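You operate a simulated robot arm through the tools that you are given. There is no shell and no other tool. Be economical: measure what you need, move in short steps, check, and stop when the job is done.

You are at the controls of a simulated robot arm. One attempt, no reset.

## Task
Wipe the green cube light's top clean and charge it to 100%.
Fine: dock it in well B while the charger is off and leave it there; wipe with the felt of the teal block and put the block back; set the dial to FULL; switch off at the end; leave the other lights alone. Set down upright: teal block. What is to be rubbed or washed off counts as gone when no trace of it is left.

Only the result counts: the job must be done as asked and must still hold three seconds after the hand-in. Knocking over, shifting, dropping, spilling or breaking anything else fails it.

## Robot
A 7-joint arm with a two-finger parallel gripper, fixed in place. Base frame: the origin is at the foot of the arm, x ahead of it, y to its left, z up; the work surface is at about z = 0. Lengths are in m, angles in rad, forces in N, time in s.
With the tool pointing down near the work surface it reaches from about 0.24 to 0.62 m from the base axis. Its first joint turns from -1.152 to 1.152 rad. Payload 2.6 kg.
The tool frame sits at the grasp point between the pads (the TCP): z along the fingers, y along the line on which they close. The tips reach 0.03 m beyond it. The gripper opens to 0.094 m. The fingers are 0.028 m wide and 0.01 m thick; the gripper's body (0.05 by 0.096 m) begins 0.055 m behind the TCP.
Orientation is that of the tool frame in the base frame, as a unit quaternion [x, y, z, w]. With the fingers straight down and closing along the base's y, the tool's x points along the base's -x, its y along +y and its z along -z.

## Interface
- The arm moves only by the tool arm_command. Its argument "commands" is text: rows parted by semicolons, each of 7 numbers parted by spaces: the closure, from 0 (fully open) to 1 (shut), then the shift along the tool's x, y, z in m, then the turn, a rotation vector about the tool's x, y, z in rad. In form: jaw tx ty tz ax ay az; .... A call has 1 to 12 rows; each row shifts and turns the commanded pose from where the row before left it, along the tool's axes as they then stand. Rows are played at 5 a second. More than 0.05 m and 0.15 rad between two rows, or a gripper value outside its range, and nothing of the call is played. Where a pose cannot be reached the arm comes as near as it can. A force on the tool above 40 N (or 10 N above the force at the start of the call, whichever is more), or a blocked arm, ends the call early, and 0.2 s more pass. Each finger travels about 0.072 m/s and halts on what it meets, pressing with about 26 N; the grip force reading is that of the motor and also rises with nothing between the fingers. The clock runs only during rows and for 0.2 s after the last one: add rows that do not move to give the fingers time. It gives the time, the measured TCP pose, the force on the tool (base axes), the opening and the grip force at its end, in the units of the frame above (readings bear some noise), with the torque about the TCP (base axes, N m) and any sound that the robot's microphone picked up, and new pictures: "show" is both (left out), scene, wrist or none.
- Cameras (640 x 400 px; columns grow to the right, rows downward): "scene" is fixed at [0.0251, 0.4298, 0.5717]; the picture's right is [-0.72, -0.69, 0.00], its down [-0.37, 0.39, -0.84] and it looks along [0.59, -0.61, -0.54] (base axes); focal length 330 px, centre (320, 200). "wrist" rides on the gripper at [0.076, 0.014, -0.103] in the tool frame; the picture's right is [-0.18, 0.98, 0.00], its down [-0.75, -0.14, -0.64] and it looks along [-0.63, -0.12, 0.77] (tool axes); focal length 243 px, centre (320, 200). There is no depth. A picture from a camera that has moved, and an enlarged one, comes with that camera's place and axes in the base frame and with its lens. The place of the scene camera against the robot may be out by one fixed shift of up to 0.025 m in any direction.
- close_up(camera, box): a new picture of the part [left, top, right, bottom] of that camera's present view, enlarged. No time passes.
- finish_job(): hands the job in; it is judged then, once.

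Go step by step. Nothing tells you positions but the pictures and the camera data: compare them with the known pose of the tool, close in by small moves and look again before you grip or let go. The budget is 120 turns and 200 pictures, counting those below and the enlarged ones. Unless the task says otherwise, let go and move clear before handing in, and close with one line.

The tools are called after "Emit:" by a JSON object that holds its "op" and its "data". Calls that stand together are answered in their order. arm_command: Moves the arm, as the interface text tells. Its arguments: {"type":"object","properties":{"commands":{"type":"string"},"show":{"type":"string","enum":["both","scene","wrist","none"]}},"required":["commands"]} The other tools are called the same way: close_up (camera, box) takes an enlarged picture of a part of a camera's view; finish_job () hands the job in.

At the start:

```text
t: 0.0
eef_pos: [0.327, -0.1534, 0.3731]
ee_rot: [0.0, 1.0, 0.0, 0.0]
wrist_force: [0.5, 0.2, 0.3]
ft_torque: [-0.01, -0.02, 0.02]
gripper_width: 0.0941
grasp_force: 0.1
```

scene: 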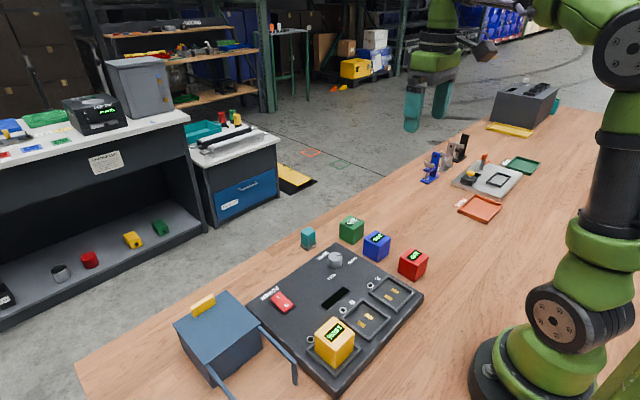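
wrist: 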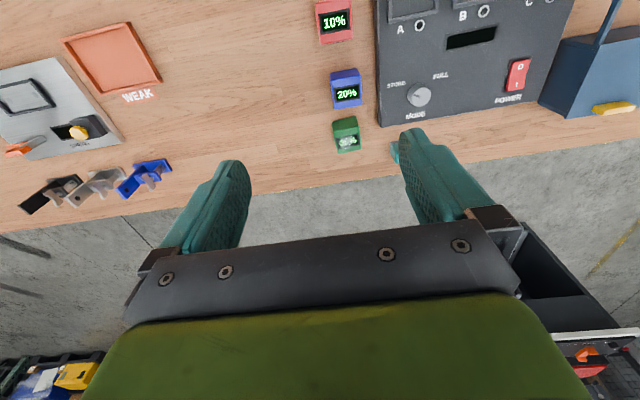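

I see the charger with wells A, B and C (a yellow light sits in C), the green, blue and red cubes, the teal block, the dial and the red power switch. I'll look closer at these before moving.

Emit:
{"op": "close_up", "data": {"camera": "scene", "box": [240, 200, 440, 390]}}

Emit:
{"op": "close_up", "data": {"camera": "wrist", "box": [310, 0, 640, 180]}}

Emit:
{"op": "close_up", "data": {"camera": "scene", "box": [290, 205, 400, 275]}}

```text
2.11 times, centred on (340, 295) of scene
camera zoom: at [0.0251, 0.4298, 0.5717], right [-0.72, -0.69, 0.0], down [-0.37, 0.39, -0.84], along [0.59, -0.61, -0.54], focal length 696 px, centre (278, 0)
```

zoom: 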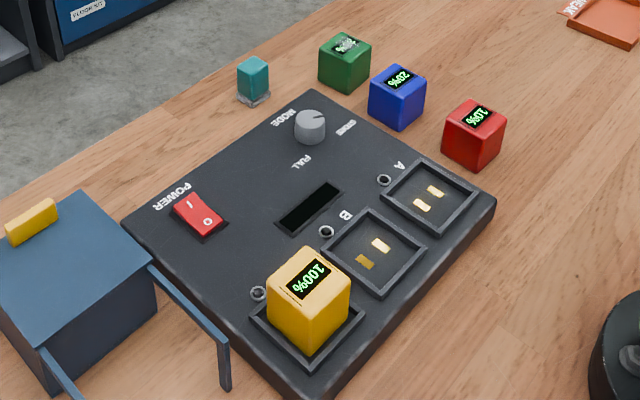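

```text
1.94 times, centred on (475, 90) of wrist
camera zoom: at [0.2528, -0.1384, 0.4767], right [0.18, 0.98, 0.0], down [0.75, -0.14, 0.64], along [0.63, -0.12, -0.77], focal length 470 px, centre (19, 413)
```

zoom: 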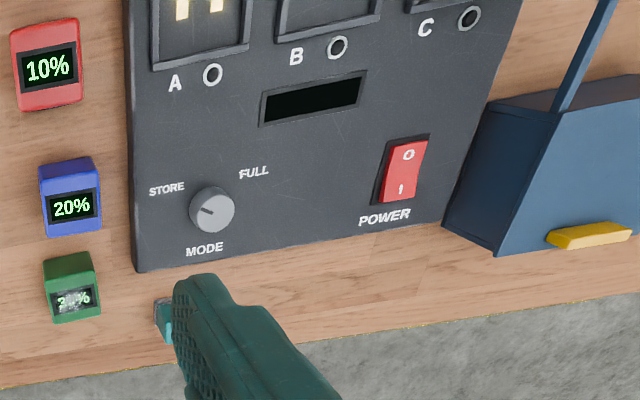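

```text
5.71 times, centred on (345, 240) of scene
camera zoom: at [0.0251, 0.4298, 0.5717], right [-0.72, -0.69, 0.0], down [-0.37, 0.39, -0.84], along [0.59, -0.61, -0.54], focal length 1888 px, centre (177, -29)
```

zoom: 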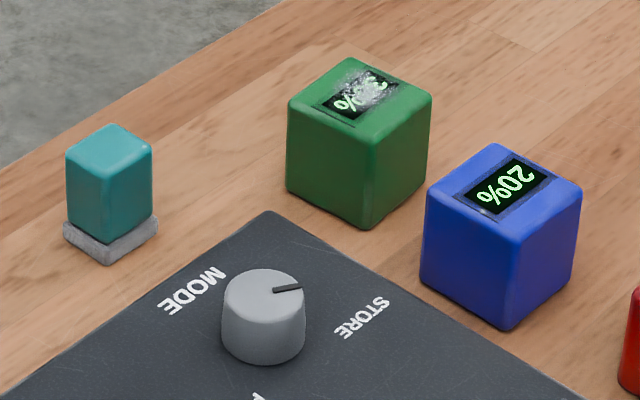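

The charger seems lined up with the base axes, with wells about 0.09 m apart along y. The green cube is near (0.476, -0.125). I'll move above it for a nearer look.

Emit:
{"op": "arm_command", "data": {"commands": "0 -0.024 0.006 0.028 0 0 0;0 -0.024 0.006 0.028 0 0 0;0 -0.024 0.006 0.028 0 0 0;0 -0.024 0.006 0.028 0 0 0;0 -0.024 0.006 0.028 0 0 0;0 -0.024 0 0.028 0 0 0;0 0 0 0 0 0 0"}}

```text
t: 1.6
eef_pos: [0.4716, -0.1231, 0.2041]
ee_rot: [0.001, 1.0, -0.001, 0.0]
wrist_force: [0.9, 0.5, -0.3]
ft_torque: [0.02, -0.01, 0.0]
gripper_width: 0.094
grasp_force: 0.1
camera wrist: at [0.3966, -0.1087, 0.307], right [0.18, 0.98, 0.0], down [0.75, -0.14, 0.64], along [0.63, -0.12, -0.77], focal length 243 px, centre (320, 200)
```

scene: 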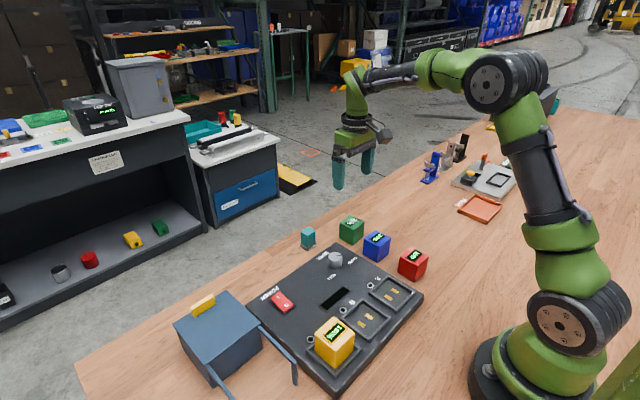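
wrist: 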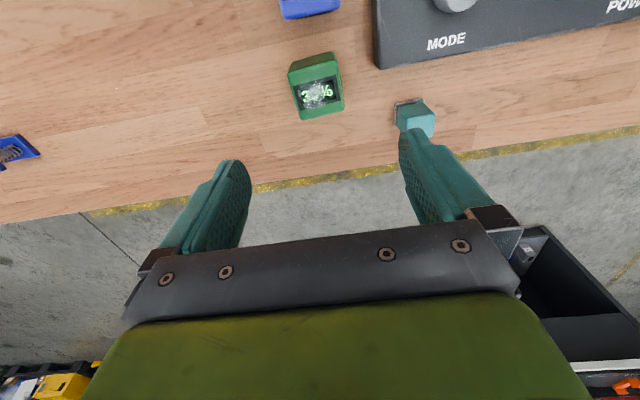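

Emit:
{"op": "close_up", "data": {"camera": "wrist", "box": [270, 40, 450, 150]}}

```text
3.56 times, centred on (360, 95) of wrist
camera zoom: at [0.3966, -0.1087, 0.307], right [0.18, 0.98, 0.0], down [0.75, -0.14, 0.64], along [0.63, -0.12, -0.77], focal length 863 px, centre (178, 573)
```

zoom: 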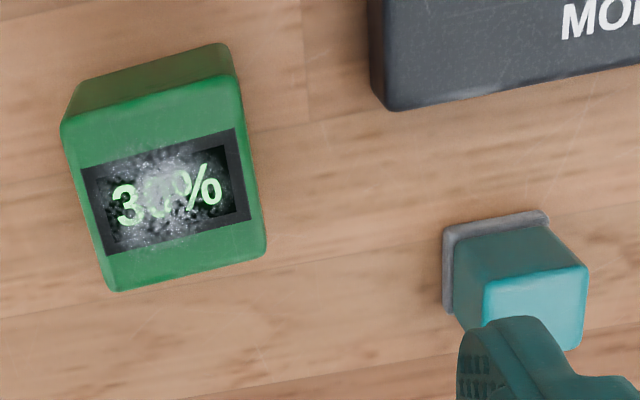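

The green cube is about 0.048 m wide, square to the axes and centred near (0.472, -0.126). I'll descend around it with the fingers open.

Emit:
{"op": "arm_command", "data": {"commands": "0 0 -0.003 0.037 0 0 0;0 0 0 0.037 0 0 0;0 0 0 0.037 0 0 0;0 0 0 0.035 0 0 0;0 0 0 0 0 0 0"}}

```text
t: 2.8
eef_pos: [0.4727, -0.127, 0.0585]
ee_rot: [0.001, 1.0, 0.0, 0.0]
wrist_force: [-1.1, 0.0, 0.1]
ft_torque: [0.03, -0.01, 0.06]
gripper_width: 0.0938
grasp_force: 0.1
camera wrist: at [0.3982, -0.1128, 0.1618], right [0.19, 0.98, 0.0], down [0.75, -0.14, 0.64], along [0.63, -0.12, -0.77], focal length 243 px, centre (320, 200)
```

scene: 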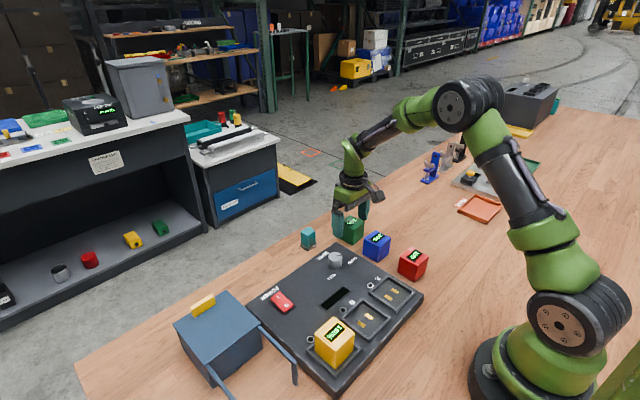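
wrist: 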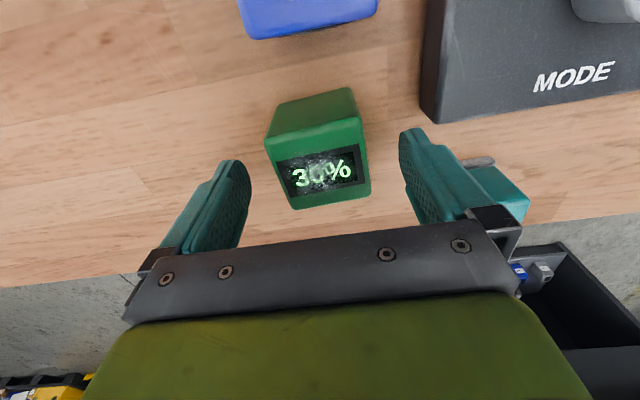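

The cube is centred between the fingers, so I'll close on it.

Emit:
{"op": "arm_command", "data": {"commands": "0.3 0 0 0 0 0 0;0.6 0 0 0 0 0 0;0.8 0 0 0 0 0 0;0.8 0 0 0 0 0 0", "show": "wrist"}}

```text
t: 3.8
eef_pos: [0.4726, -0.1268, 0.0592]
ee_rot: [0.0, 1.0, 0.0, 0.0]
wrist_force: [0.0, 0.5, 0.4]
ft_torque: [0.0, -0.02, 0.06]
gripper_width: 0.0495
grasp_force: 26.1
camera wrist: at [0.3982, -0.1128, 0.1622], right [0.18, 0.98, 0.0], down [0.75, -0.14, 0.64], along [0.63, -0.12, -0.77], focal length 243 px, centre (320, 200)
```

wrist: 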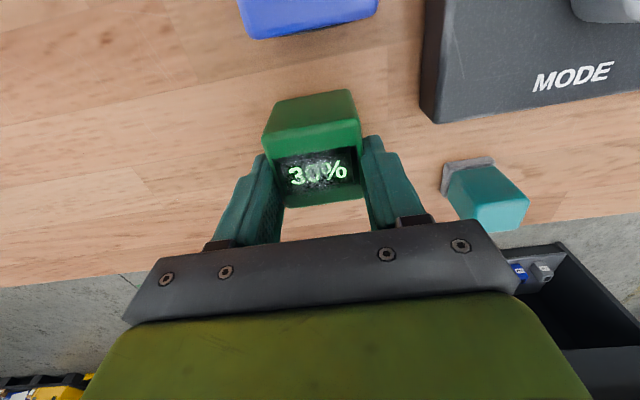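

Gripped at 0.0495 m. I'll lift it and carry it to a point above and short of well B for a look.

Emit:
{"op": "arm_command", "data": {"commands": "0.8 0 0 -0.025 0 0 0;0.8 0 0 -0.045 0 0 0;0.8 0 0 -0.045 0 0 0;0.8 0 0 -0.04 0 0 0;0.8 0 0 -0.035 0 0 0;0.8 0.025 0.031 0 0 0 0;0.8 0.025 0.031 0 0 0 0;0.8 0.025 0.031 0 0 0 0;0.8 0.025 0.031 0 0 0 0;0.8 0.025 0.031 0 0 0 0;0.8 0.025 0.031 0 0 0 0;0.8 0.0225 0.031 0 0 0 0"}}

Emit:
{"op": "close_up", "data": {"camera": "wrist", "box": [160, 0, 480, 200]}}

```text
t: 6.4
eef_pos: [0.2986, 0.0899, 0.2509]
ee_rot: [0.001, 1.0, -0.001, -0.001]
wrist_force: [-1.3, 0.3, -1.9]
ft_torque: [-0.02, 0.01, -0.02]
gripper_width: 0.0494
grasp_force: 26.1
camera wrist: at [0.2246, 0.104, 0.3532], right [0.19, 0.98, 0.0], down [0.75, -0.14, 0.64], along [0.63, -0.12, -0.77], focal length 243 px, centre (320, 200)
```

scene: 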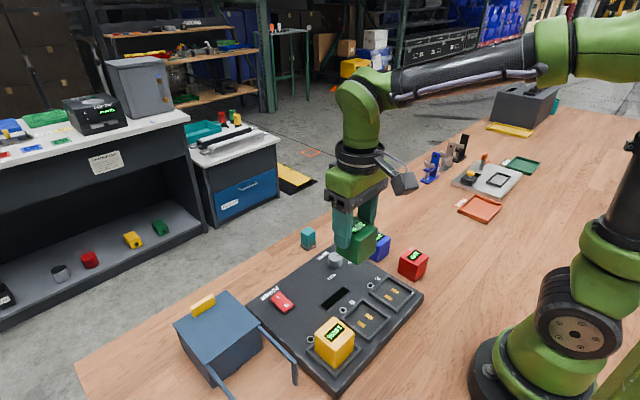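
wrist: 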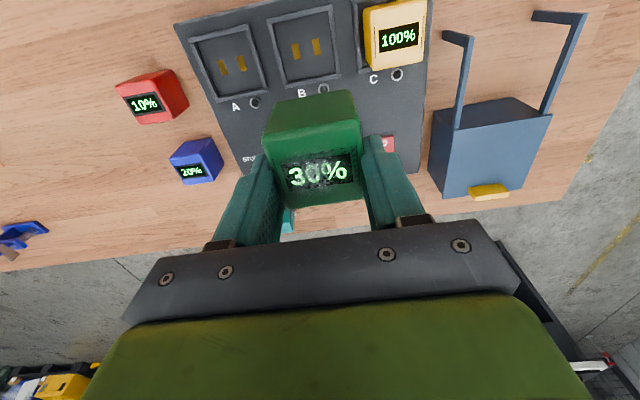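

```text
2.00 times, centred on (320, 100) of wrist
camera zoom: at [0.2246, 0.104, 0.3532], right [0.19, 0.98, 0.0], down [0.75, -0.14, 0.64], along [0.63, -0.12, -0.77], focal length 485 px, centre (320, 400)
```

zoom: 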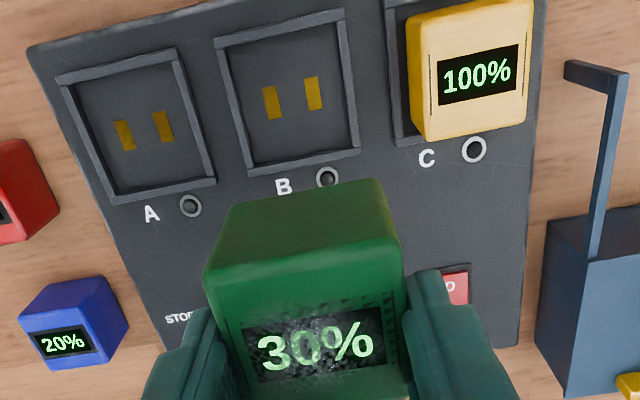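

Well B works out at about (0.2675, 0.0783), roughly 0.07 m across its outer rim. I'll move over it, stop with the cube just above the rim and check.

Emit:
{"op": "arm_command", "data": {"commands": "0.8 0.0155 -0.006 0 0 0 0;0.8 0.0155 -0.0055 0 0 0 0;0.8 0 0 0.035 0 0 0;0.8 0 0 0.035 0 0 0;0.8 0 0 0.035 0 0 0;0.8 0 0 0.015 0 0 0;0.8 0 0 0 0 0 0"}}

Emit:
{"op": "close_up", "data": {"camera": "wrist", "box": [220, 60, 420, 185]}}

Emit:
{"op": "close_up", "data": {"camera": "scene", "box": [280, 240, 440, 380]}}

```text
t: 8.0
eef_pos: [0.2686, 0.0817, 0.1285]
ee_rot: [-0.001, 1.0, 0.0, 0.0]
wrist_force: [0.4, 0.1, -2.2]
ft_torque: [-0.01, 0.03, -0.03]
gripper_width: 0.0496
grasp_force: 26.3
camera wrist: at [0.1951, 0.0957, 0.2315], right [0.18, 0.98, 0.0], down [0.75, -0.14, 0.64], along [0.63, -0.12, -0.77], focal length 243 px, centre (320, 200)
```

scene: 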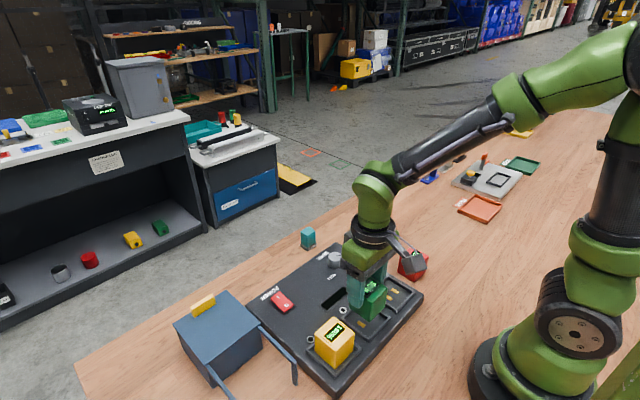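
wrist: 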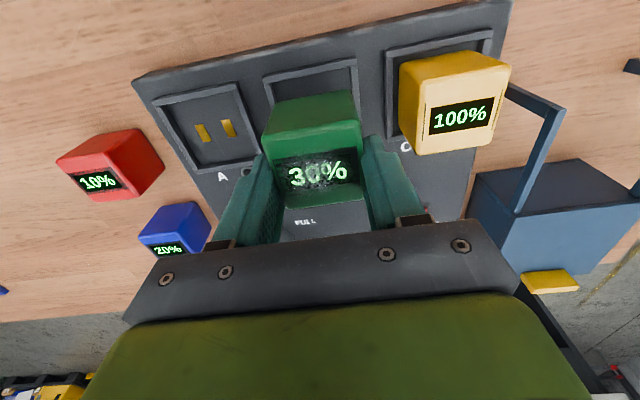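

```text
3.20 times, centred on (320, 122) of wrist
camera zoom: at [0.1951, 0.0957, 0.2315], right [0.18, 0.98, 0.0], down [0.75, -0.14, 0.64], along [0.63, -0.12, -0.77], focal length 776 px, centre (320, 448)
```

zoom: 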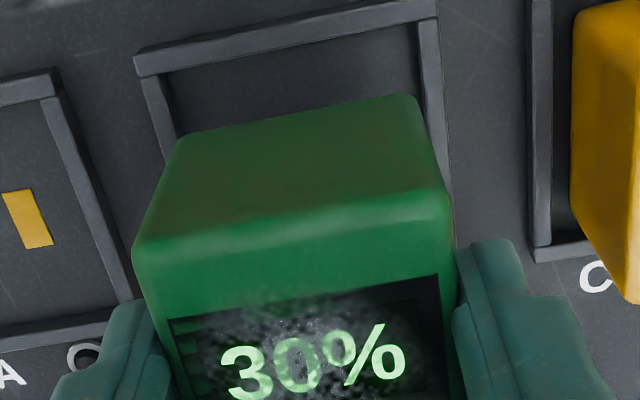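

```text
2.86 times, centred on (360, 310) of scene
camera zoom: at [0.0252, 0.4298, 0.5717], right [-0.72, -0.69, 0.0], down [-0.37, 0.39, -0.84], along [0.59, -0.61, -0.54], focal length 944 px, centre (206, -114)
```

zoom: 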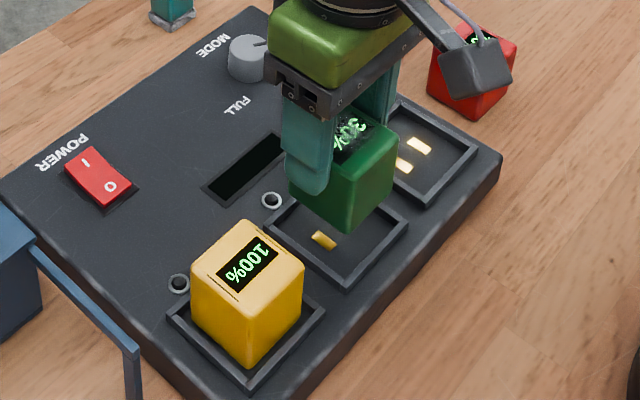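

The cube sits about 2 mm too far in +y of the well centre. I'll correct that and lower it carefully.

Emit:
{"op": "arm_command", "data": {"commands": "0.8 0 -0.0018 0 0 0 0;0.8 0 0 0.015 0 0 0;0.8 0 0 0.01 0 0 0;0.8 0 0 0.005 0 0 0;0.8 0 0 0 0 0 0"}}

Emit:
{"op": "close_up", "data": {"camera": "wrist", "box": [220, 60, 420, 185]}}

Emit:
{"op": "close_up", "data": {"camera": "scene", "box": [280, 240, 440, 380]}}

```text
t: 9.2
eef_pos: [0.2684, 0.0786, 0.0992]
ee_rot: [0.002, 1.0, 0.0, 0.0]
wrist_force: [0.3, 1.0, -2.4]
ft_torque: [0.04, -0.01, -0.01]
gripper_width: 0.0493
grasp_force: 26.1
camera wrist: at [0.1943, 0.0932, 0.202], right [0.19, 0.98, 0.0], down [0.75, -0.14, 0.64], along [0.63, -0.12, -0.77], focal length 243 px, centre (320, 200)
```

scene: 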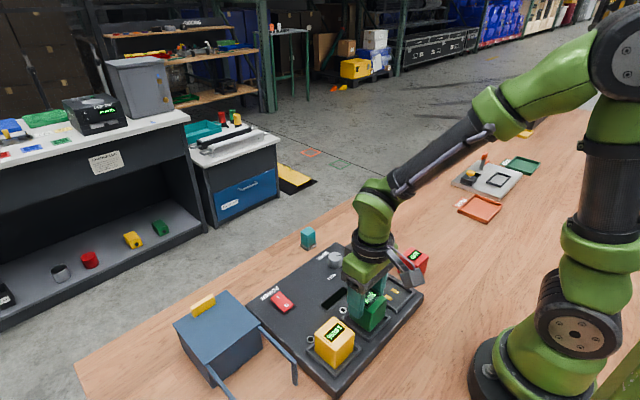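
wrist: 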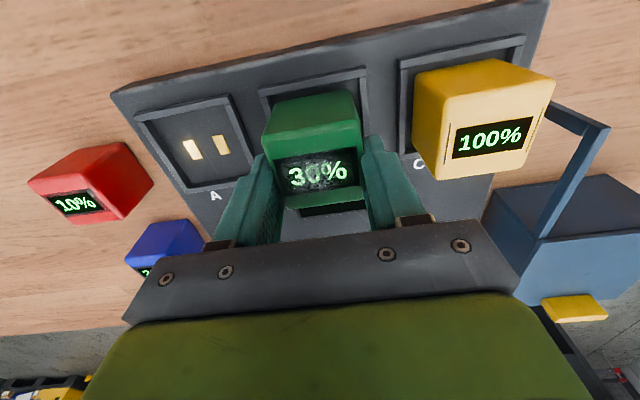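

```text
3.20 times, centred on (320, 122) of wrist
camera zoom: at [0.1943, 0.0932, 0.202], right [0.19, 0.98, 0.0], down [0.75, -0.14, 0.64], along [0.63, -0.12, -0.77], focal length 776 px, centre (320, 448)
```

zoom: 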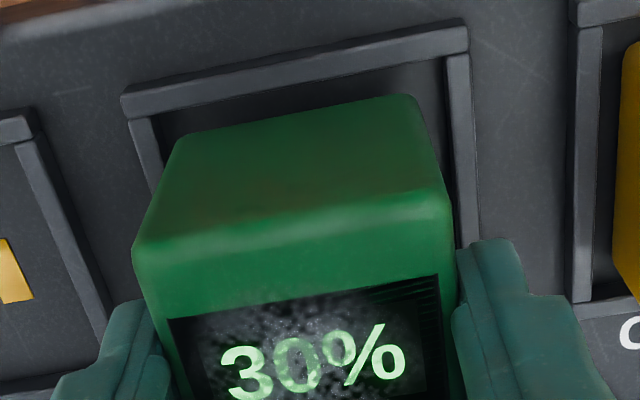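

```text
2.86 times, centred on (360, 310) of scene
camera zoom: at [0.0252, 0.4298, 0.5717], right [-0.72, -0.69, 0.0], down [-0.37, 0.39, -0.84], along [0.59, -0.61, -0.54], focal length 944 px, centre (206, -114)
```

zoom: 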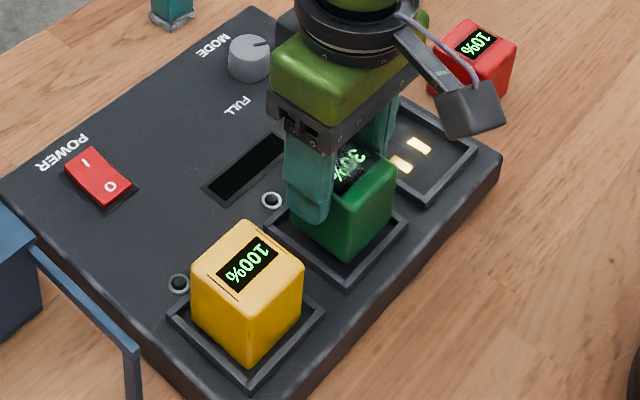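

The cube is centred in the well mouth to within about 1 mm. I'll lower it in small steps.

Emit:
{"op": "arm_command", "data": {"commands": "0.8 0 0.0005 0.005 0 0 0;0.8 0 0 0.004 0 0 0;0.8 0 0 0.003 0 0 0;0.8 0 0 0 0 0 0"}}

Emit:
{"op": "close_up", "data": {"camera": "scene", "box": [280, 240, 440, 380]}}

```text
t: 10.2
eef_pos: [0.2684, 0.0798, 0.0885]
ee_rot: [0.0, 1.0, 0.0, 0.001]
wrist_force: [-8.8, -5.4, 36.1]
ft_torque: [-0.21, 0.39, 0.0]
gripper_width: 0.0495
grasp_force: 26.0
camera wrist: at [0.1937, 0.0935, 0.1914], right [0.19, 0.98, 0.0], down [0.75, -0.14, 0.64], along [0.63, -0.12, -0.77], focal length 243 px, centre (320, 200)
```

scene: 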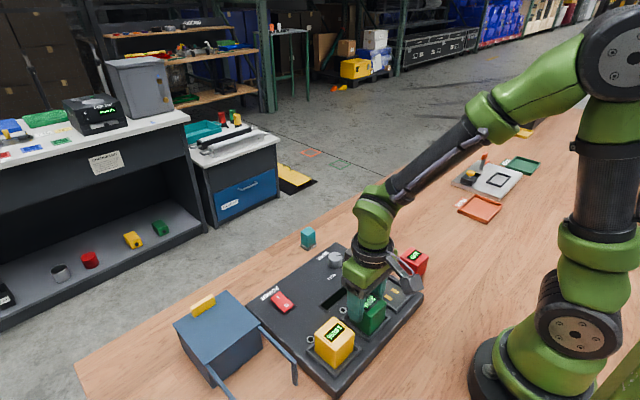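
wrist: 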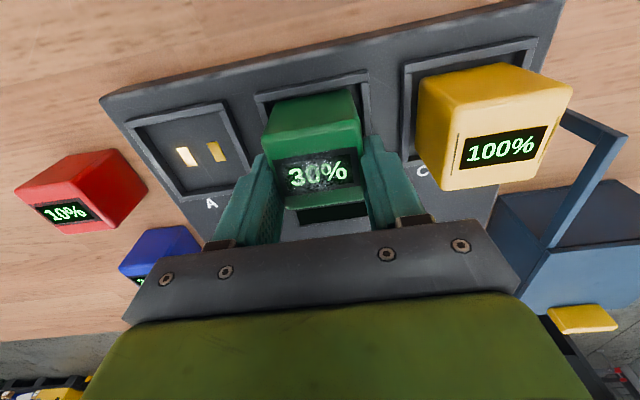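

```text
2.86 times, centred on (360, 310) of scene
camera zoom: at [0.025, 0.4297, 0.5718], right [-0.72, -0.69, 0.0], down [-0.37, 0.39, -0.84], along [0.59, -0.61, -0.54], focal length 944 px, centre (206, -114)
```

zoom: 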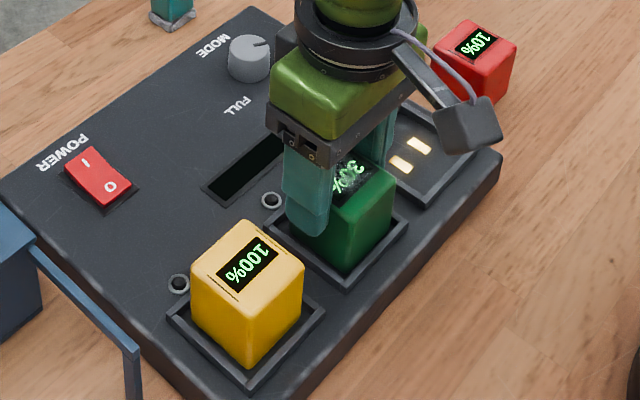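

The contact force is up and the cube looks seated like the yellow one. I'll release gently and compare.

Emit:
{"op": "arm_command", "data": {"commands": "0.8 0 0 -0.0015 0 0 0;0.4 0 0 0 0 0 0;0.2 0 0 0 0 0 0;0.1 0 0 0 0 0 0;0.1 0 0 0 0 0 0"}}

Emit:
{"op": "close_up", "data": {"camera": "wrist", "box": [220, 40, 580, 265]}}

Emit:
{"op": "close_up", "data": {"camera": "scene", "box": [280, 240, 440, 380]}}

```text
t: 11.4
eef_pos: [0.2681, 0.0796, 0.0902]
ee_rot: [0.0, 1.0, 0.0, 0.001]
wrist_force: [-0.6, 0.4, 0.0]
ft_torque: [0.01, 0.01, 0.0]
gripper_width: 0.0843
grasp_force: 0.1
camera wrist: at [0.1935, 0.0934, 0.1919], right [0.18, 0.98, 0.0], down [0.75, -0.14, 0.64], along [0.63, -0.12, -0.77], focal length 243 px, centre (320, 200)
```

scene: 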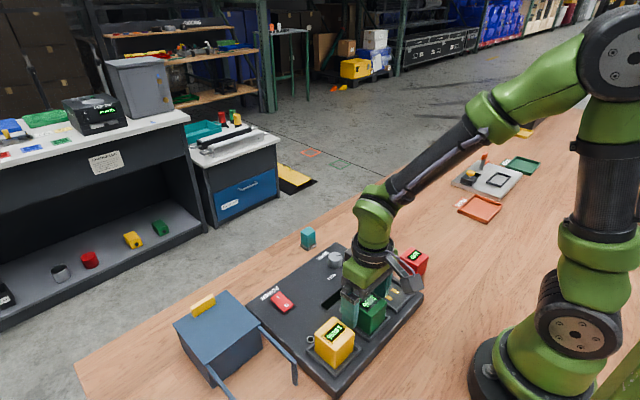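
wrist: 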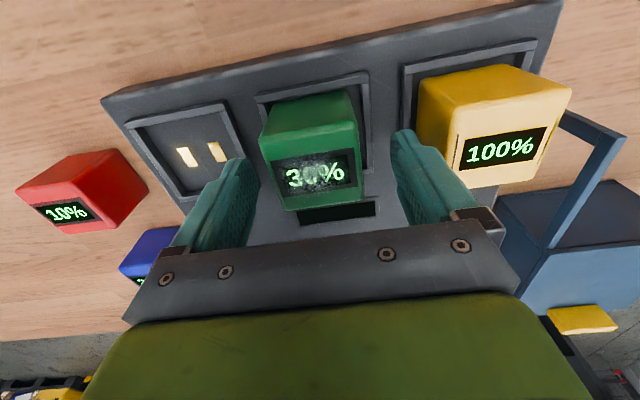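

```text
1.78 times, centred on (400, 152) of wrist
camera zoom: at [0.1935, 0.0934, 0.1919], right [0.18, 0.98, 0.0], down [0.75, -0.14, 0.64], along [0.63, -0.12, -0.77], focal length 431 px, centre (178, 284)
```

zoom: 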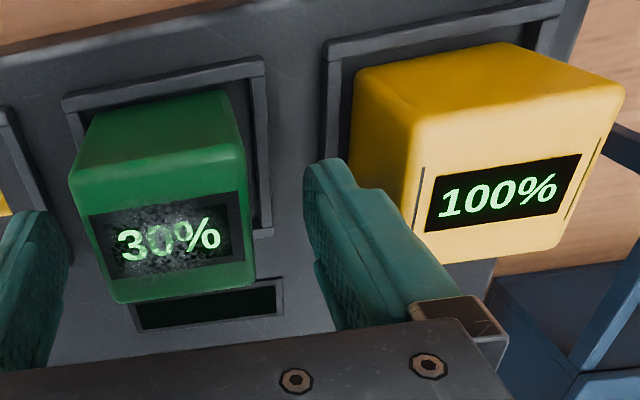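

```text
2.86 times, centred on (360, 310) of scene
camera zoom: at [0.0251, 0.4298, 0.5717], right [-0.72, -0.69, 0.0], down [-0.37, 0.39, -0.84], along [0.59, -0.61, -0.54], focal length 944 px, centre (206, -114)
```

zoom: 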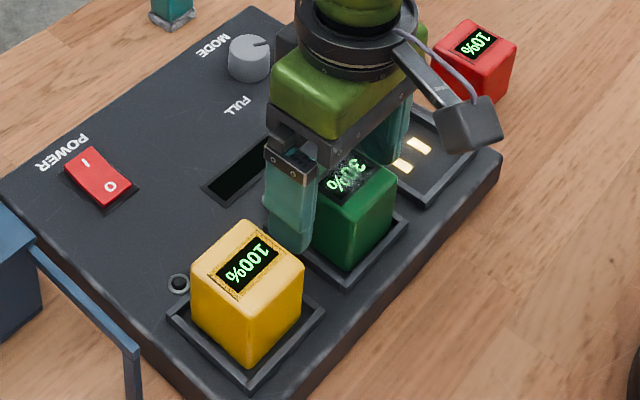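

Released. I'll rise straight up, back off a little and check the seating.

Emit:
{"op": "arm_command", "data": {"commands": "0.1 0 0 -0.02 0 0 0;0.1 0 0 -0.04 0 0 0;0.1 0 0 -0.045 0 0 0;0.1 -0.02 0 -0.045 0 0 0;0.1 0 0 0 0 0 0"}}

Emit:
{"op": "close_up", "data": {"camera": "wrist", "box": [200, 0, 480, 175]}}

Emit:
{"op": "close_up", "data": {"camera": "scene", "box": [280, 240, 440, 380]}}

```text
t: 12.6
eef_pos: [0.2861, 0.0779, 0.2374]
ee_rot: [-0.001, 1.0, 0.0, 0.0]
wrist_force: [0.0, -0.3, 0.4]
ft_torque: [-0.02, -0.01, -0.03]
gripper_width: 0.0845
grasp_force: 0.0
camera wrist: at [0.2122, 0.093, 0.3397], right [0.18, 0.98, 0.0], down [0.75, -0.14, 0.64], along [0.63, -0.12, -0.77], focal length 243 px, centre (320, 200)
```

scene: 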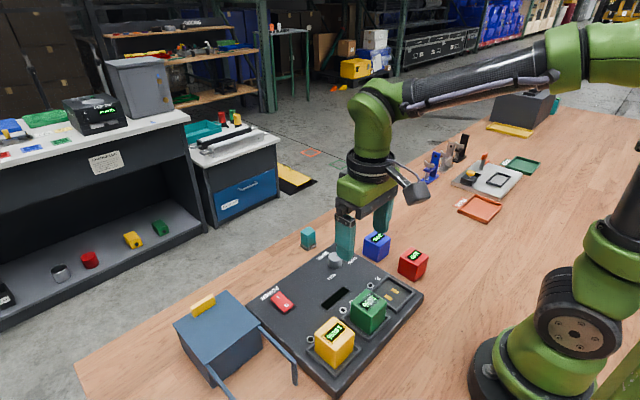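
wrist: 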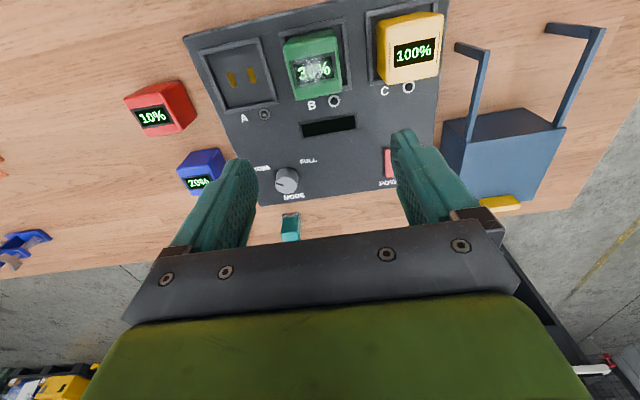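

```text
2.29 times, centred on (340, 88) of wrist
camera zoom: at [0.2122, 0.093, 0.3397], right [0.18, 0.98, 0.0], down [0.75, -0.14, 0.64], along [0.63, -0.12, -0.77], focal length 555 px, centre (274, 457)
```

zoom: 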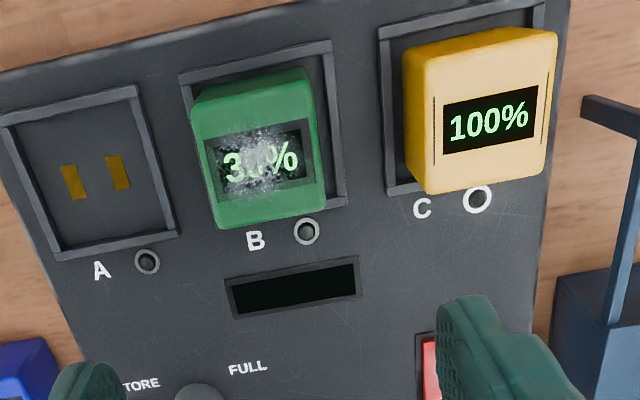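

```text
2.86 times, centred on (360, 310) of scene
camera zoom: at [0.0251, 0.4298, 0.5717], right [-0.72, -0.69, 0.0], down [-0.37, 0.39, -0.84], along [0.59, -0.61, -0.54], focal length 944 px, centre (206, -114)
```

zoom: 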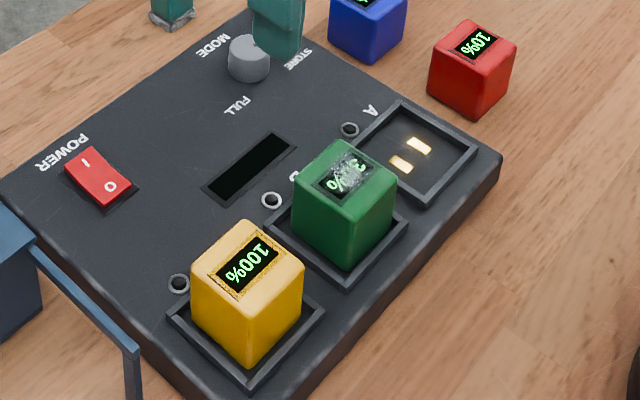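

Emit:
{"op": "close_up", "data": {"camera": "scene", "box": [342, 280, 392, 346]}}

Emit:
{"op": "close_up", "data": {"camera": "wrist", "box": [270, 10, 370, 110]}}

Emit:
{"op": "close_up", "data": {"camera": "scene", "box": [305, 310, 365, 380]}}

```text
6.06 times, centred on (367, 313) of scene
camera zoom: at [0.0251, 0.4298, 0.5717], right [-0.72, -0.69, 0.0], down [-0.37, 0.39, -0.84], along [0.59, -0.61, -0.54], focal length 2003 px, centre (35, -485)
```

zoom: 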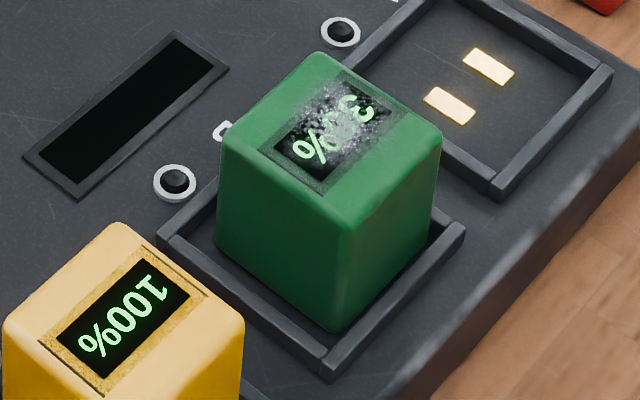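

```text
4.00 times, centred on (320, 60) of wrist
camera zoom: at [0.2122, 0.093, 0.3397], right [0.18, 0.98, 0.0], down [0.75, -0.14, 0.64], along [0.63, -0.12, -0.77], focal length 970 px, centre (320, 760)
```

zoom: 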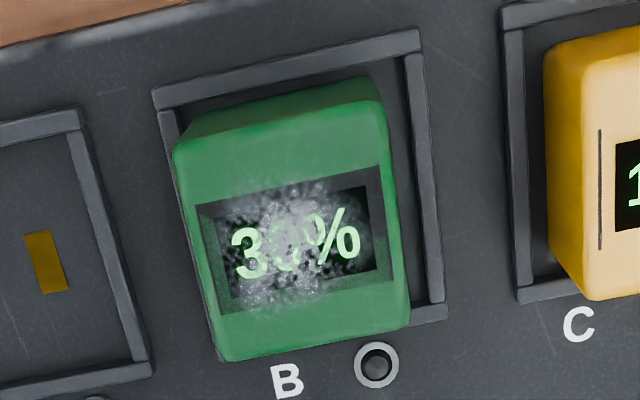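

```text
5.71 times, centred on (335, 345) of scene
camera zoom: at [0.0251, 0.4298, 0.5717], right [-0.72, -0.69, 0.0], down [-0.37, 0.39, -0.84], along [0.59, -0.61, -0.54], focal length 1888 px, centre (234, -629)
```

zoom: 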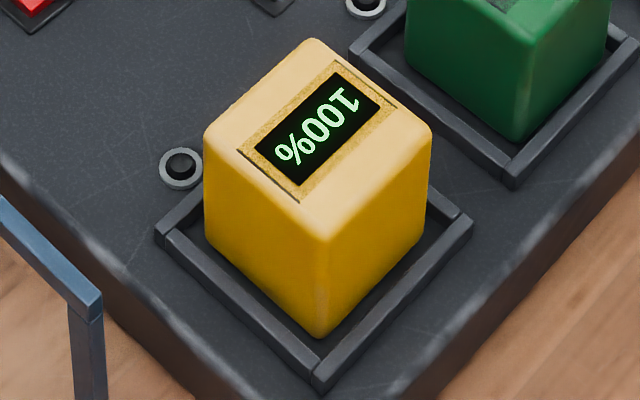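

The green cube is in the well, resting low inside the frame like the yellow one. Next is the teal block, so I'll move toward it for a look.

Emit:
{"op": "arm_command", "data": {"commands": "0.1 -0.0357 -0.016 0.006 0 0 0;0.1 -0.0357 -0.016 0.006 0 0 0;0.1 -0.0357 -0.016 0.006 0 0 0;0.1 -0.0357 -0.016 0.006 0 0 0;0.1 -0.0357 -0.016 0.006 0 0 0;0.1 -0.0357 -0.016 0.006 0 0 0;0.1 0 0 0 0 0 0", "show": "wrist"}}

Emit:
{"op": "close_up", "data": {"camera": "wrist", "box": [240, 80, 400, 180]}}

```text
t: 14.2
eef_pos: [0.5021, -0.0168, 0.2034]
ee_rot: [0.002, 1.0, 0.0, 0.0]
wrist_force: [-0.3, 0.0, 0.3]
ft_torque: [0.04, -0.01, 0.01]
gripper_width: 0.0844
grasp_force: 0.3
camera wrist: at [0.4272, -0.0038, 0.3058], right [0.19, 0.98, 0.0], down [0.75, -0.14, 0.64], along [0.63, -0.12, -0.77], focal length 243 px, centre (320, 200)
```

wrist: 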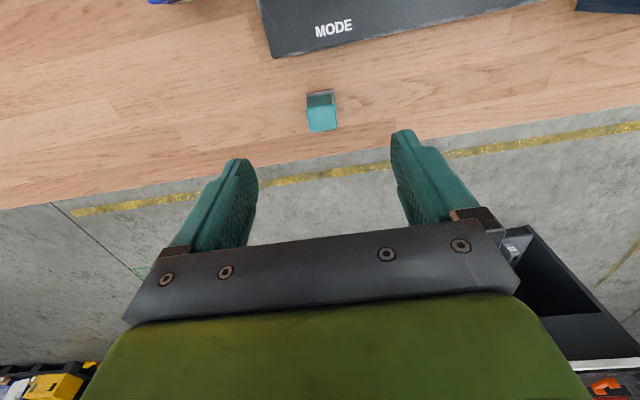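

```text
4.00 times, centred on (320, 130) of wrist
camera zoom: at [0.4272, -0.0038, 0.3058], right [0.19, 0.98, 0.0], down [0.75, -0.14, 0.64], along [0.63, -0.12, -0.77], focal length 970 px, centre (320, 480)
```

zoom: 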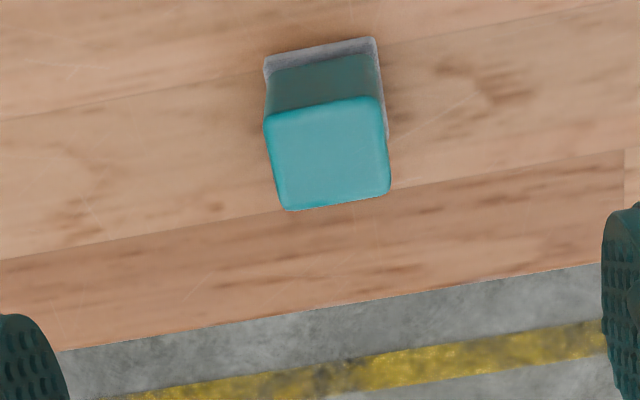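

The block's centre is near (0.531, -0.021). It's about 0.03 m wide and 0.04 m tall. I'll move above it and check the alignment.

Emit:
{"op": "arm_command", "data": {"commands": "0.1 -0.015 -0.002 0.028 0 0 0;0.1 -0.014 -0.002 0.028 0 0 0;0.1 0 0 0.028 0 0 0;0.1 0 0 0.028 0 0 0;0.1 0 0 0 0 0 0", "show": "wrist"}}

Emit:
{"op": "close_up", "data": {"camera": "wrist", "box": [240, 100, 400, 200]}}

```text
t: 15.4
eef_pos: [0.5325, -0.0219, 0.09]
ee_rot: [0.001, 1.0, 0.0, 0.0]
wrist_force: [0.2, 0.2, 0.9]
ft_torque: [-0.04, -0.01, -0.01]
gripper_width: 0.0847
grasp_force: 0.1
camera wrist: at [0.4576, -0.0074, 0.1928], right [0.18, 0.98, 0.0], down [0.75, -0.14, 0.64], along [0.63, -0.12, -0.77], focal length 243 px, centre (320, 200)
```

wrist: 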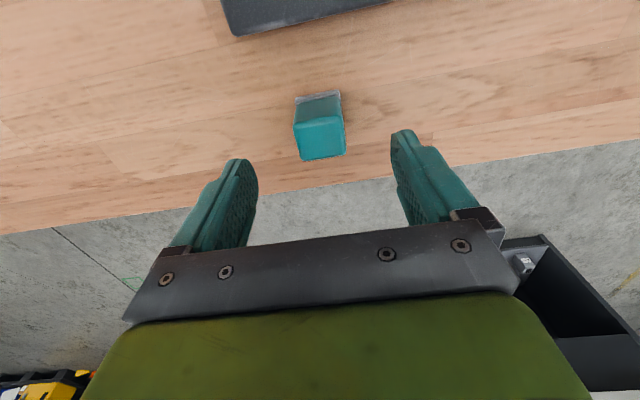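

```text
4.00 times, centred on (320, 150) of wrist
camera zoom: at [0.4576, -0.0074, 0.1928], right [0.18, 0.98, 0.0], down [0.75, -0.14, 0.64], along [0.63, -0.12, -0.77], focal length 970 px, centre (320, 400)
```

zoom: 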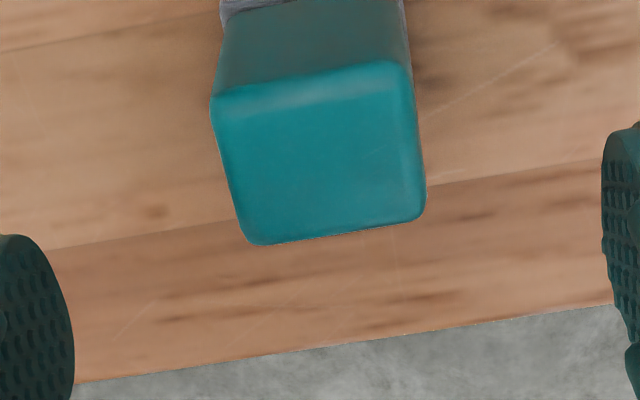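

Emit:
{"op": "arm_command", "data": {"commands": "0.1 0.003 0.001 0.022 0 0 0;0.1 0 0 0.02 0 0 0;0.1 0 0 0 0 0 0"}}

Emit:
{"op": "close_up", "data": {"camera": "scene", "box": [280, 205, 350, 260]}}

```text
t: 16.2
eef_pos: [0.5278, -0.0218, 0.0484]
ee_rot: [0.001, 1.0, 0.001, 0.001]
wrist_force: [0.6, 0.0, 0.0]
ft_torque: [0.03, -0.01, -0.05]
gripper_width: 0.0843
grasp_force: 0.0
camera wrist: at [0.4537, -0.0068, 0.1513], right [0.18, 0.98, 0.0], down [0.75, -0.14, 0.64], along [0.63, -0.12, -0.77], focal length 243 px, centre (320, 200)
```

scene: 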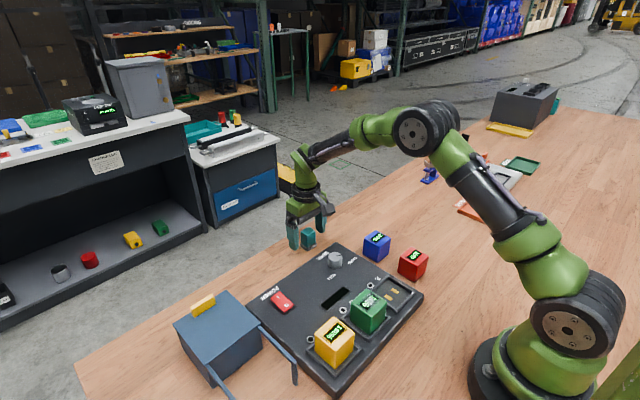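
wrist: 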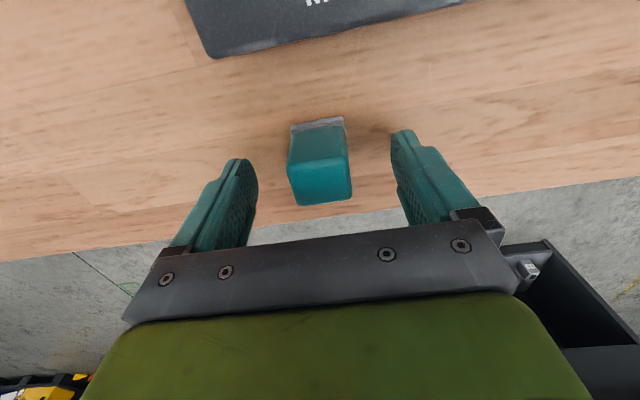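

```text
7.27 times, centred on (315, 232) of scene
camera zoom: at [0.0251, 0.4298, 0.5717], right [-0.72, -0.69, 0.0], down [-0.37, 0.39, -0.84], along [0.59, -0.61, -0.54], focal length 2403 px, centre (356, -36)
```

zoom: 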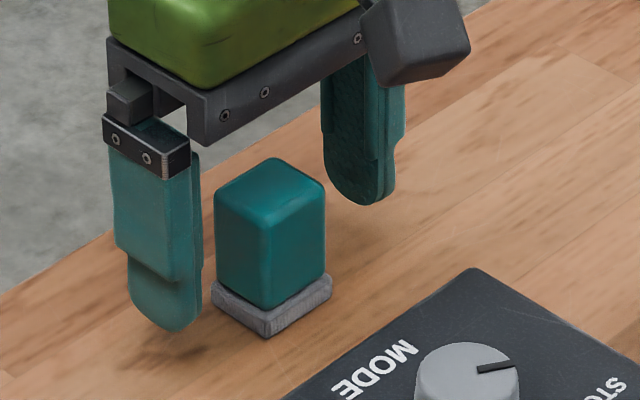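

Well centred; the block top is at about 0.045 m. Closing now.

Emit:
{"op": "arm_command", "data": {"commands": "0.4 0 0 0 0 0 0;0.7 0 0 0 0 0 0;0.9 0 0 0 0 0 0;0.9 0 0 0 0 0 0;0.9 0 0 -0.03 0 0 0;0.9 0 0 -0.04 0 0 0;0.9 0 0 0 0 0 0"}}

Emit:
{"op": "close_up", "data": {"camera": "scene", "box": [280, 180, 350, 235]}}

```text
t: 17.8
eef_pos: [0.5261, -0.0205, 0.1203]
ee_rot: [0.0, 1.0, 0.0, 0.0]
wrist_force: [-0.2, -1.3, -1.0]
ft_torque: [0.0, 0.02, 0.02]
gripper_width: 0.0352
grasp_force: 25.6
camera wrist: at [0.4524, -0.0056, 0.2234], right [0.18, 0.98, 0.0], down [0.75, -0.14, 0.64], along [0.63, -0.12, -0.77], focal length 243 px, centre (320, 200)
```

scene: 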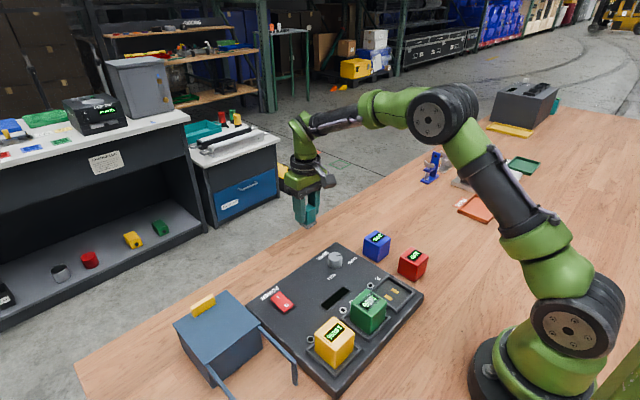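
wrist: 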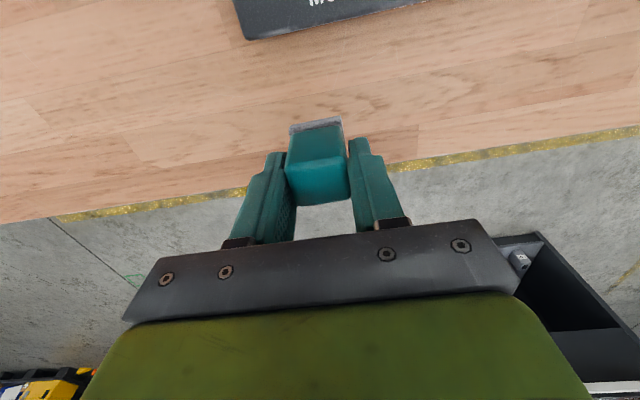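

```text
7.27 times, centred on (315, 208) of scene
camera zoom: at [0.0251, 0.4298, 0.5717], right [-0.72, -0.69, 0.0], down [-0.37, 0.39, -0.84], along [0.59, -0.61, -0.54], focal length 2403 px, centre (356, 146)
```

zoom: 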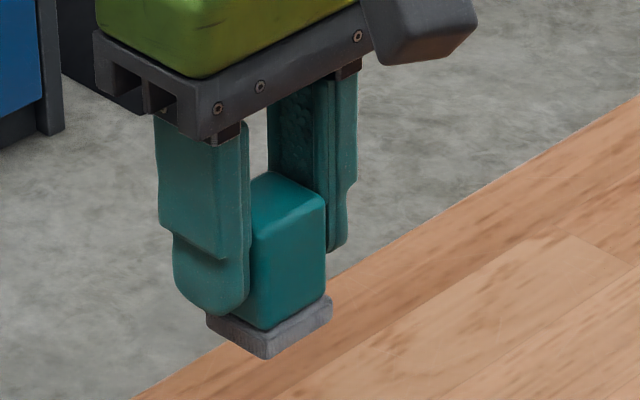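

Block held with the felt clear underneath. Carrying it over the green cube in well B.

Emit:
{"op": "arm_command", "data": {"commands": "0.9 0 0 -0.045 0 0 0;0.9 0 0 -0.045 0 0 0;0.9 0.0374 0.0141 0 0 0 0;0.9 0.0374 0.0141 0 0 0 0;0.9 0.0374 0.0141 0 0 0 0;0.9 0.0374 0.0141 0 0 0 0;0.9 0.0374 0.0141 0 0 0 0;0.9 0.0374 0.0141 0 0 0 0;0.9 0.0374 0.0141 0 0 0 0;0.9 0 0 0.04 0 0 0;0.9 0 0 0.02 0 0 0;0.9 0 0 0 0 0 0"}}

Emit:
{"op": "close_up", "data": {"camera": "wrist", "box": [220, 60, 420, 185]}}

Emit:
{"op": "close_up", "data": {"camera": "scene", "box": [300, 240, 420, 350]}}

```text
t: 20.4
eef_pos: [0.266, 0.0775, 0.1481]
ee_rot: [0.001, 1.0, 0.0, 0.001]
wrist_force: [1.0, 0.0, -0.6]
ft_torque: [-0.04, -0.01, -0.01]
gripper_width: 0.0349
grasp_force: 25.8
camera wrist: at [0.1914, 0.0925, 0.2505], right [0.19, 0.98, 0.0], down [0.75, -0.14, 0.64], along [0.63, -0.12, -0.77], focal length 243 px, centre (320, 200)
```

scene: 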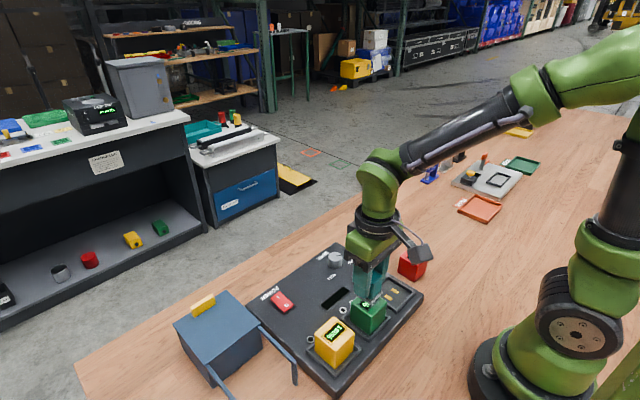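
wrist: 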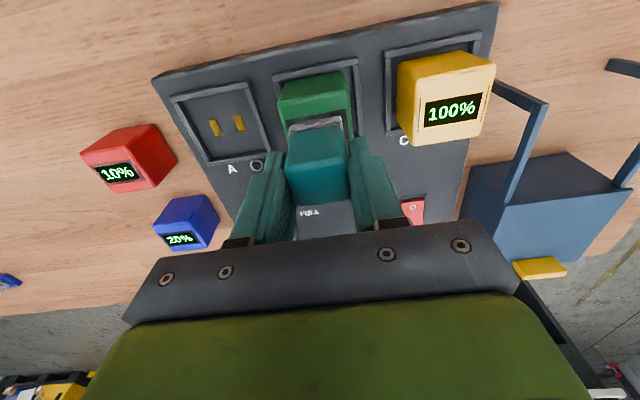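

```text
3.20 times, centred on (320, 122) of wrist
camera zoom: at [0.1914, 0.0925, 0.2505], right [0.19, 0.98, 0.0], down [0.75, -0.14, 0.64], along [0.63, -0.12, -0.77], focal length 776 px, centre (320, 448)
```

zoom: 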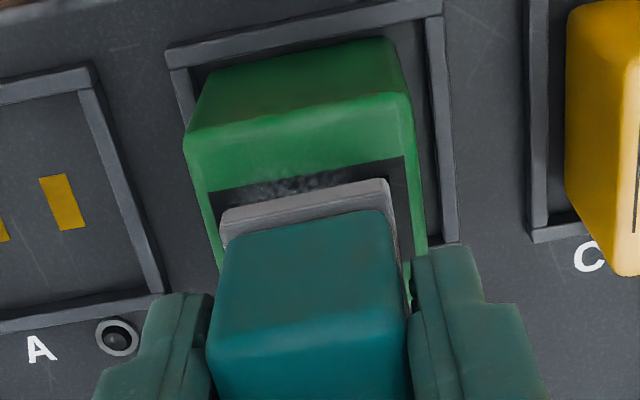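

```text
3.64 times, centred on (360, 295) of scene
camera zoom: at [0.0251, 0.4298, 0.5717], right [-0.72, -0.69, 0.0], down [-0.37, 0.39, -0.84], along [0.59, -0.61, -0.54], focal length 1202 px, centre (174, -146)
```

zoom: 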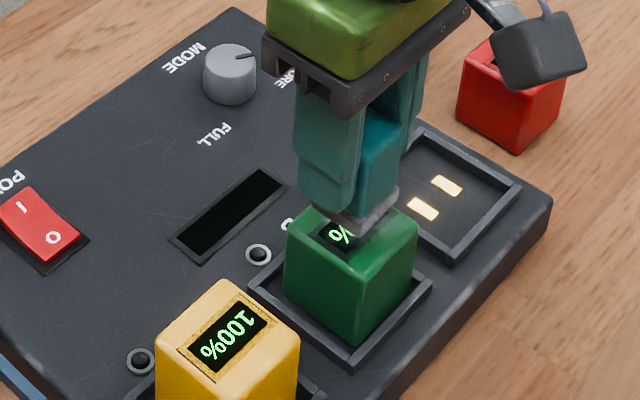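

The felt is above the cube, with the cube top at about z=0.08. Lowering gently to contact.

Emit:
{"op": "arm_command", "data": {"commands": "0.9 0 0 0.008 0 0 0;0.9 0 0 0.006 0 0 0;0.9 0 0 0.003 0 0 0;0.9 0 0 0 0 0 0", "show": "none"}}

Emit:
{"op": "close_up", "data": {"camera": "scene", "box": [320, 250, 420, 350]}}

```text
t: 21.4
eef_pos: [0.2665, 0.0793, 0.1324]
ee_rot: [0.001, 1.0, 0.0, 0.002]
wrist_force: [-3.8, -3.1, 21.8]
ft_torque: [-0.01, 0.27, -0.06]
gripper_width: 0.0354
grasp_force: 25.7
```

```text
4.00 times, centred on (370, 300) of scene
camera zoom: at [0.0251, 0.4298, 0.5717], right [-0.72, -0.69, 0.0], down [-0.37, 0.39, -0.84], along [0.59, -0.61, -0.54], focal length 1322 px, centre (120, -200)
```

zoom: 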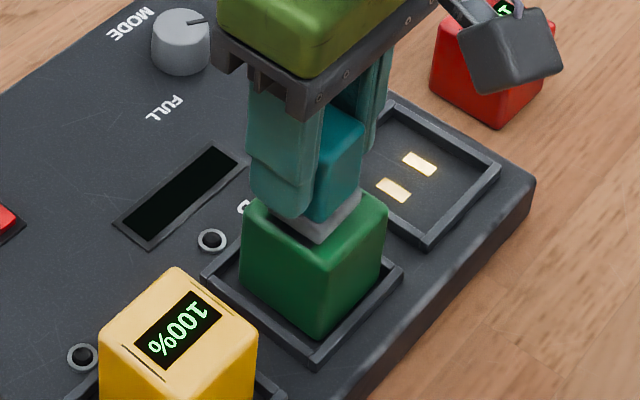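

In contact at 22 N. I'll ease off slightly and wipe back and forth across the top.

Emit:
{"op": "arm_command", "data": {"commands": "0.9 0 0 -0.0007 0 0 0;0.9 0.008 0 0 0 0 0;0.9 0.006 0 0 0 0 0;0.9 -0.01 0 0 0 0 0;0.9 -0.01 0 0 0 0 0;0.9 -0.008 0 0 0 0 0;0.9 0.007 0.008 0 0 0 0;0.9 0.007 0.004 0 0 0 0;0.9 0.008 0 0 0 0 0;0.9 -0.009 0 0 0 0 0;0.9 -0.009 0 0 0 0 0;0.9 -0.009 0 0 0 0 0", "show": "scene"}}

Emit:
{"op": "close_up", "data": {"camera": "scene", "box": [320, 250, 420, 350]}}

```text
t: 24.0
eef_pos: [0.2861, 0.0893, 0.1325]
ee_rot: [0.0, 1.0, 0.0, 0.0]
wrist_force: [0.0, -0.4, -1.1]
ft_torque: [0.0, -0.02, 0.0]
gripper_width: 0.0356
grasp_force: 25.8
```

scene: 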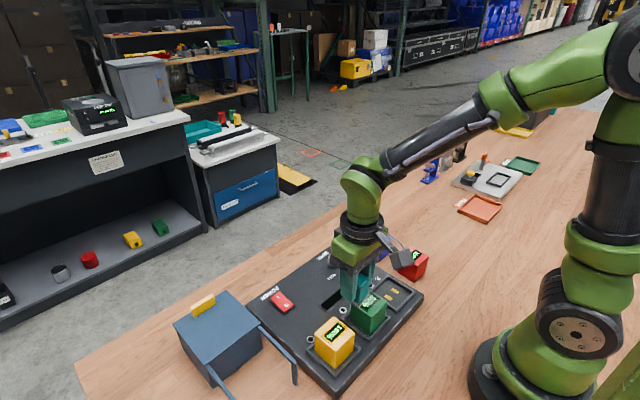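

```text
4.00 times, centred on (370, 300) of scene
camera zoom: at [0.0251, 0.4298, 0.5717], right [-0.72, -0.69, 0.0], down [-0.37, 0.39, -0.84], along [0.59, -0.61, -0.54], focal length 1322 px, centre (120, -200)
```

zoom: 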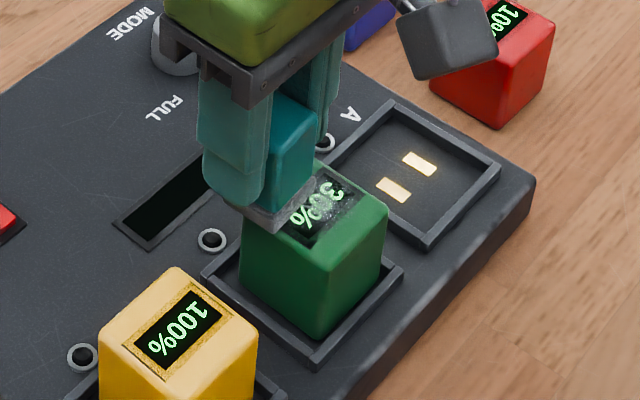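

The contact was lost after easing off, so the smudge has only partly gone. I'll go back to centre and find a moderate press.

Emit:
{"op": "arm_command", "data": {"commands": "0.9 0.009 -0.005 0 0 0 0;0.9 0.009 -0.005 0 0 0 0;0.9 0 0 0.0006 0 0 0;0.9 0 0 0 0 0 0", "show": "none"}}

```text
t: 25.0
eef_pos: [0.2677, 0.0801, 0.132]
ee_rot: [0.001, 1.0, 0.0, 0.001]
wrist_force: [0.2, 0.2, -0.5]
ft_torque: [0.01, 0.01, -0.01]
gripper_width: 0.0354
grasp_force: 26.0
```

Emit:
{"op": "arm_command", "data": {"commands": "0.9 0 0 0.0006 0 0 0;0.9 0 0 0 0 0 0", "show": "none"}}

```text
t: 25.6
eef_pos: [0.2685, 0.0784, 0.1332]
ee_rot: [0.0, 1.0, 0.0, 0.0]
wrist_force: [-0.7, -0.9, 4.3]
ft_torque: [0.0, 0.03, 0.01]
gripper_width: 0.0351
grasp_force: 26.2
```

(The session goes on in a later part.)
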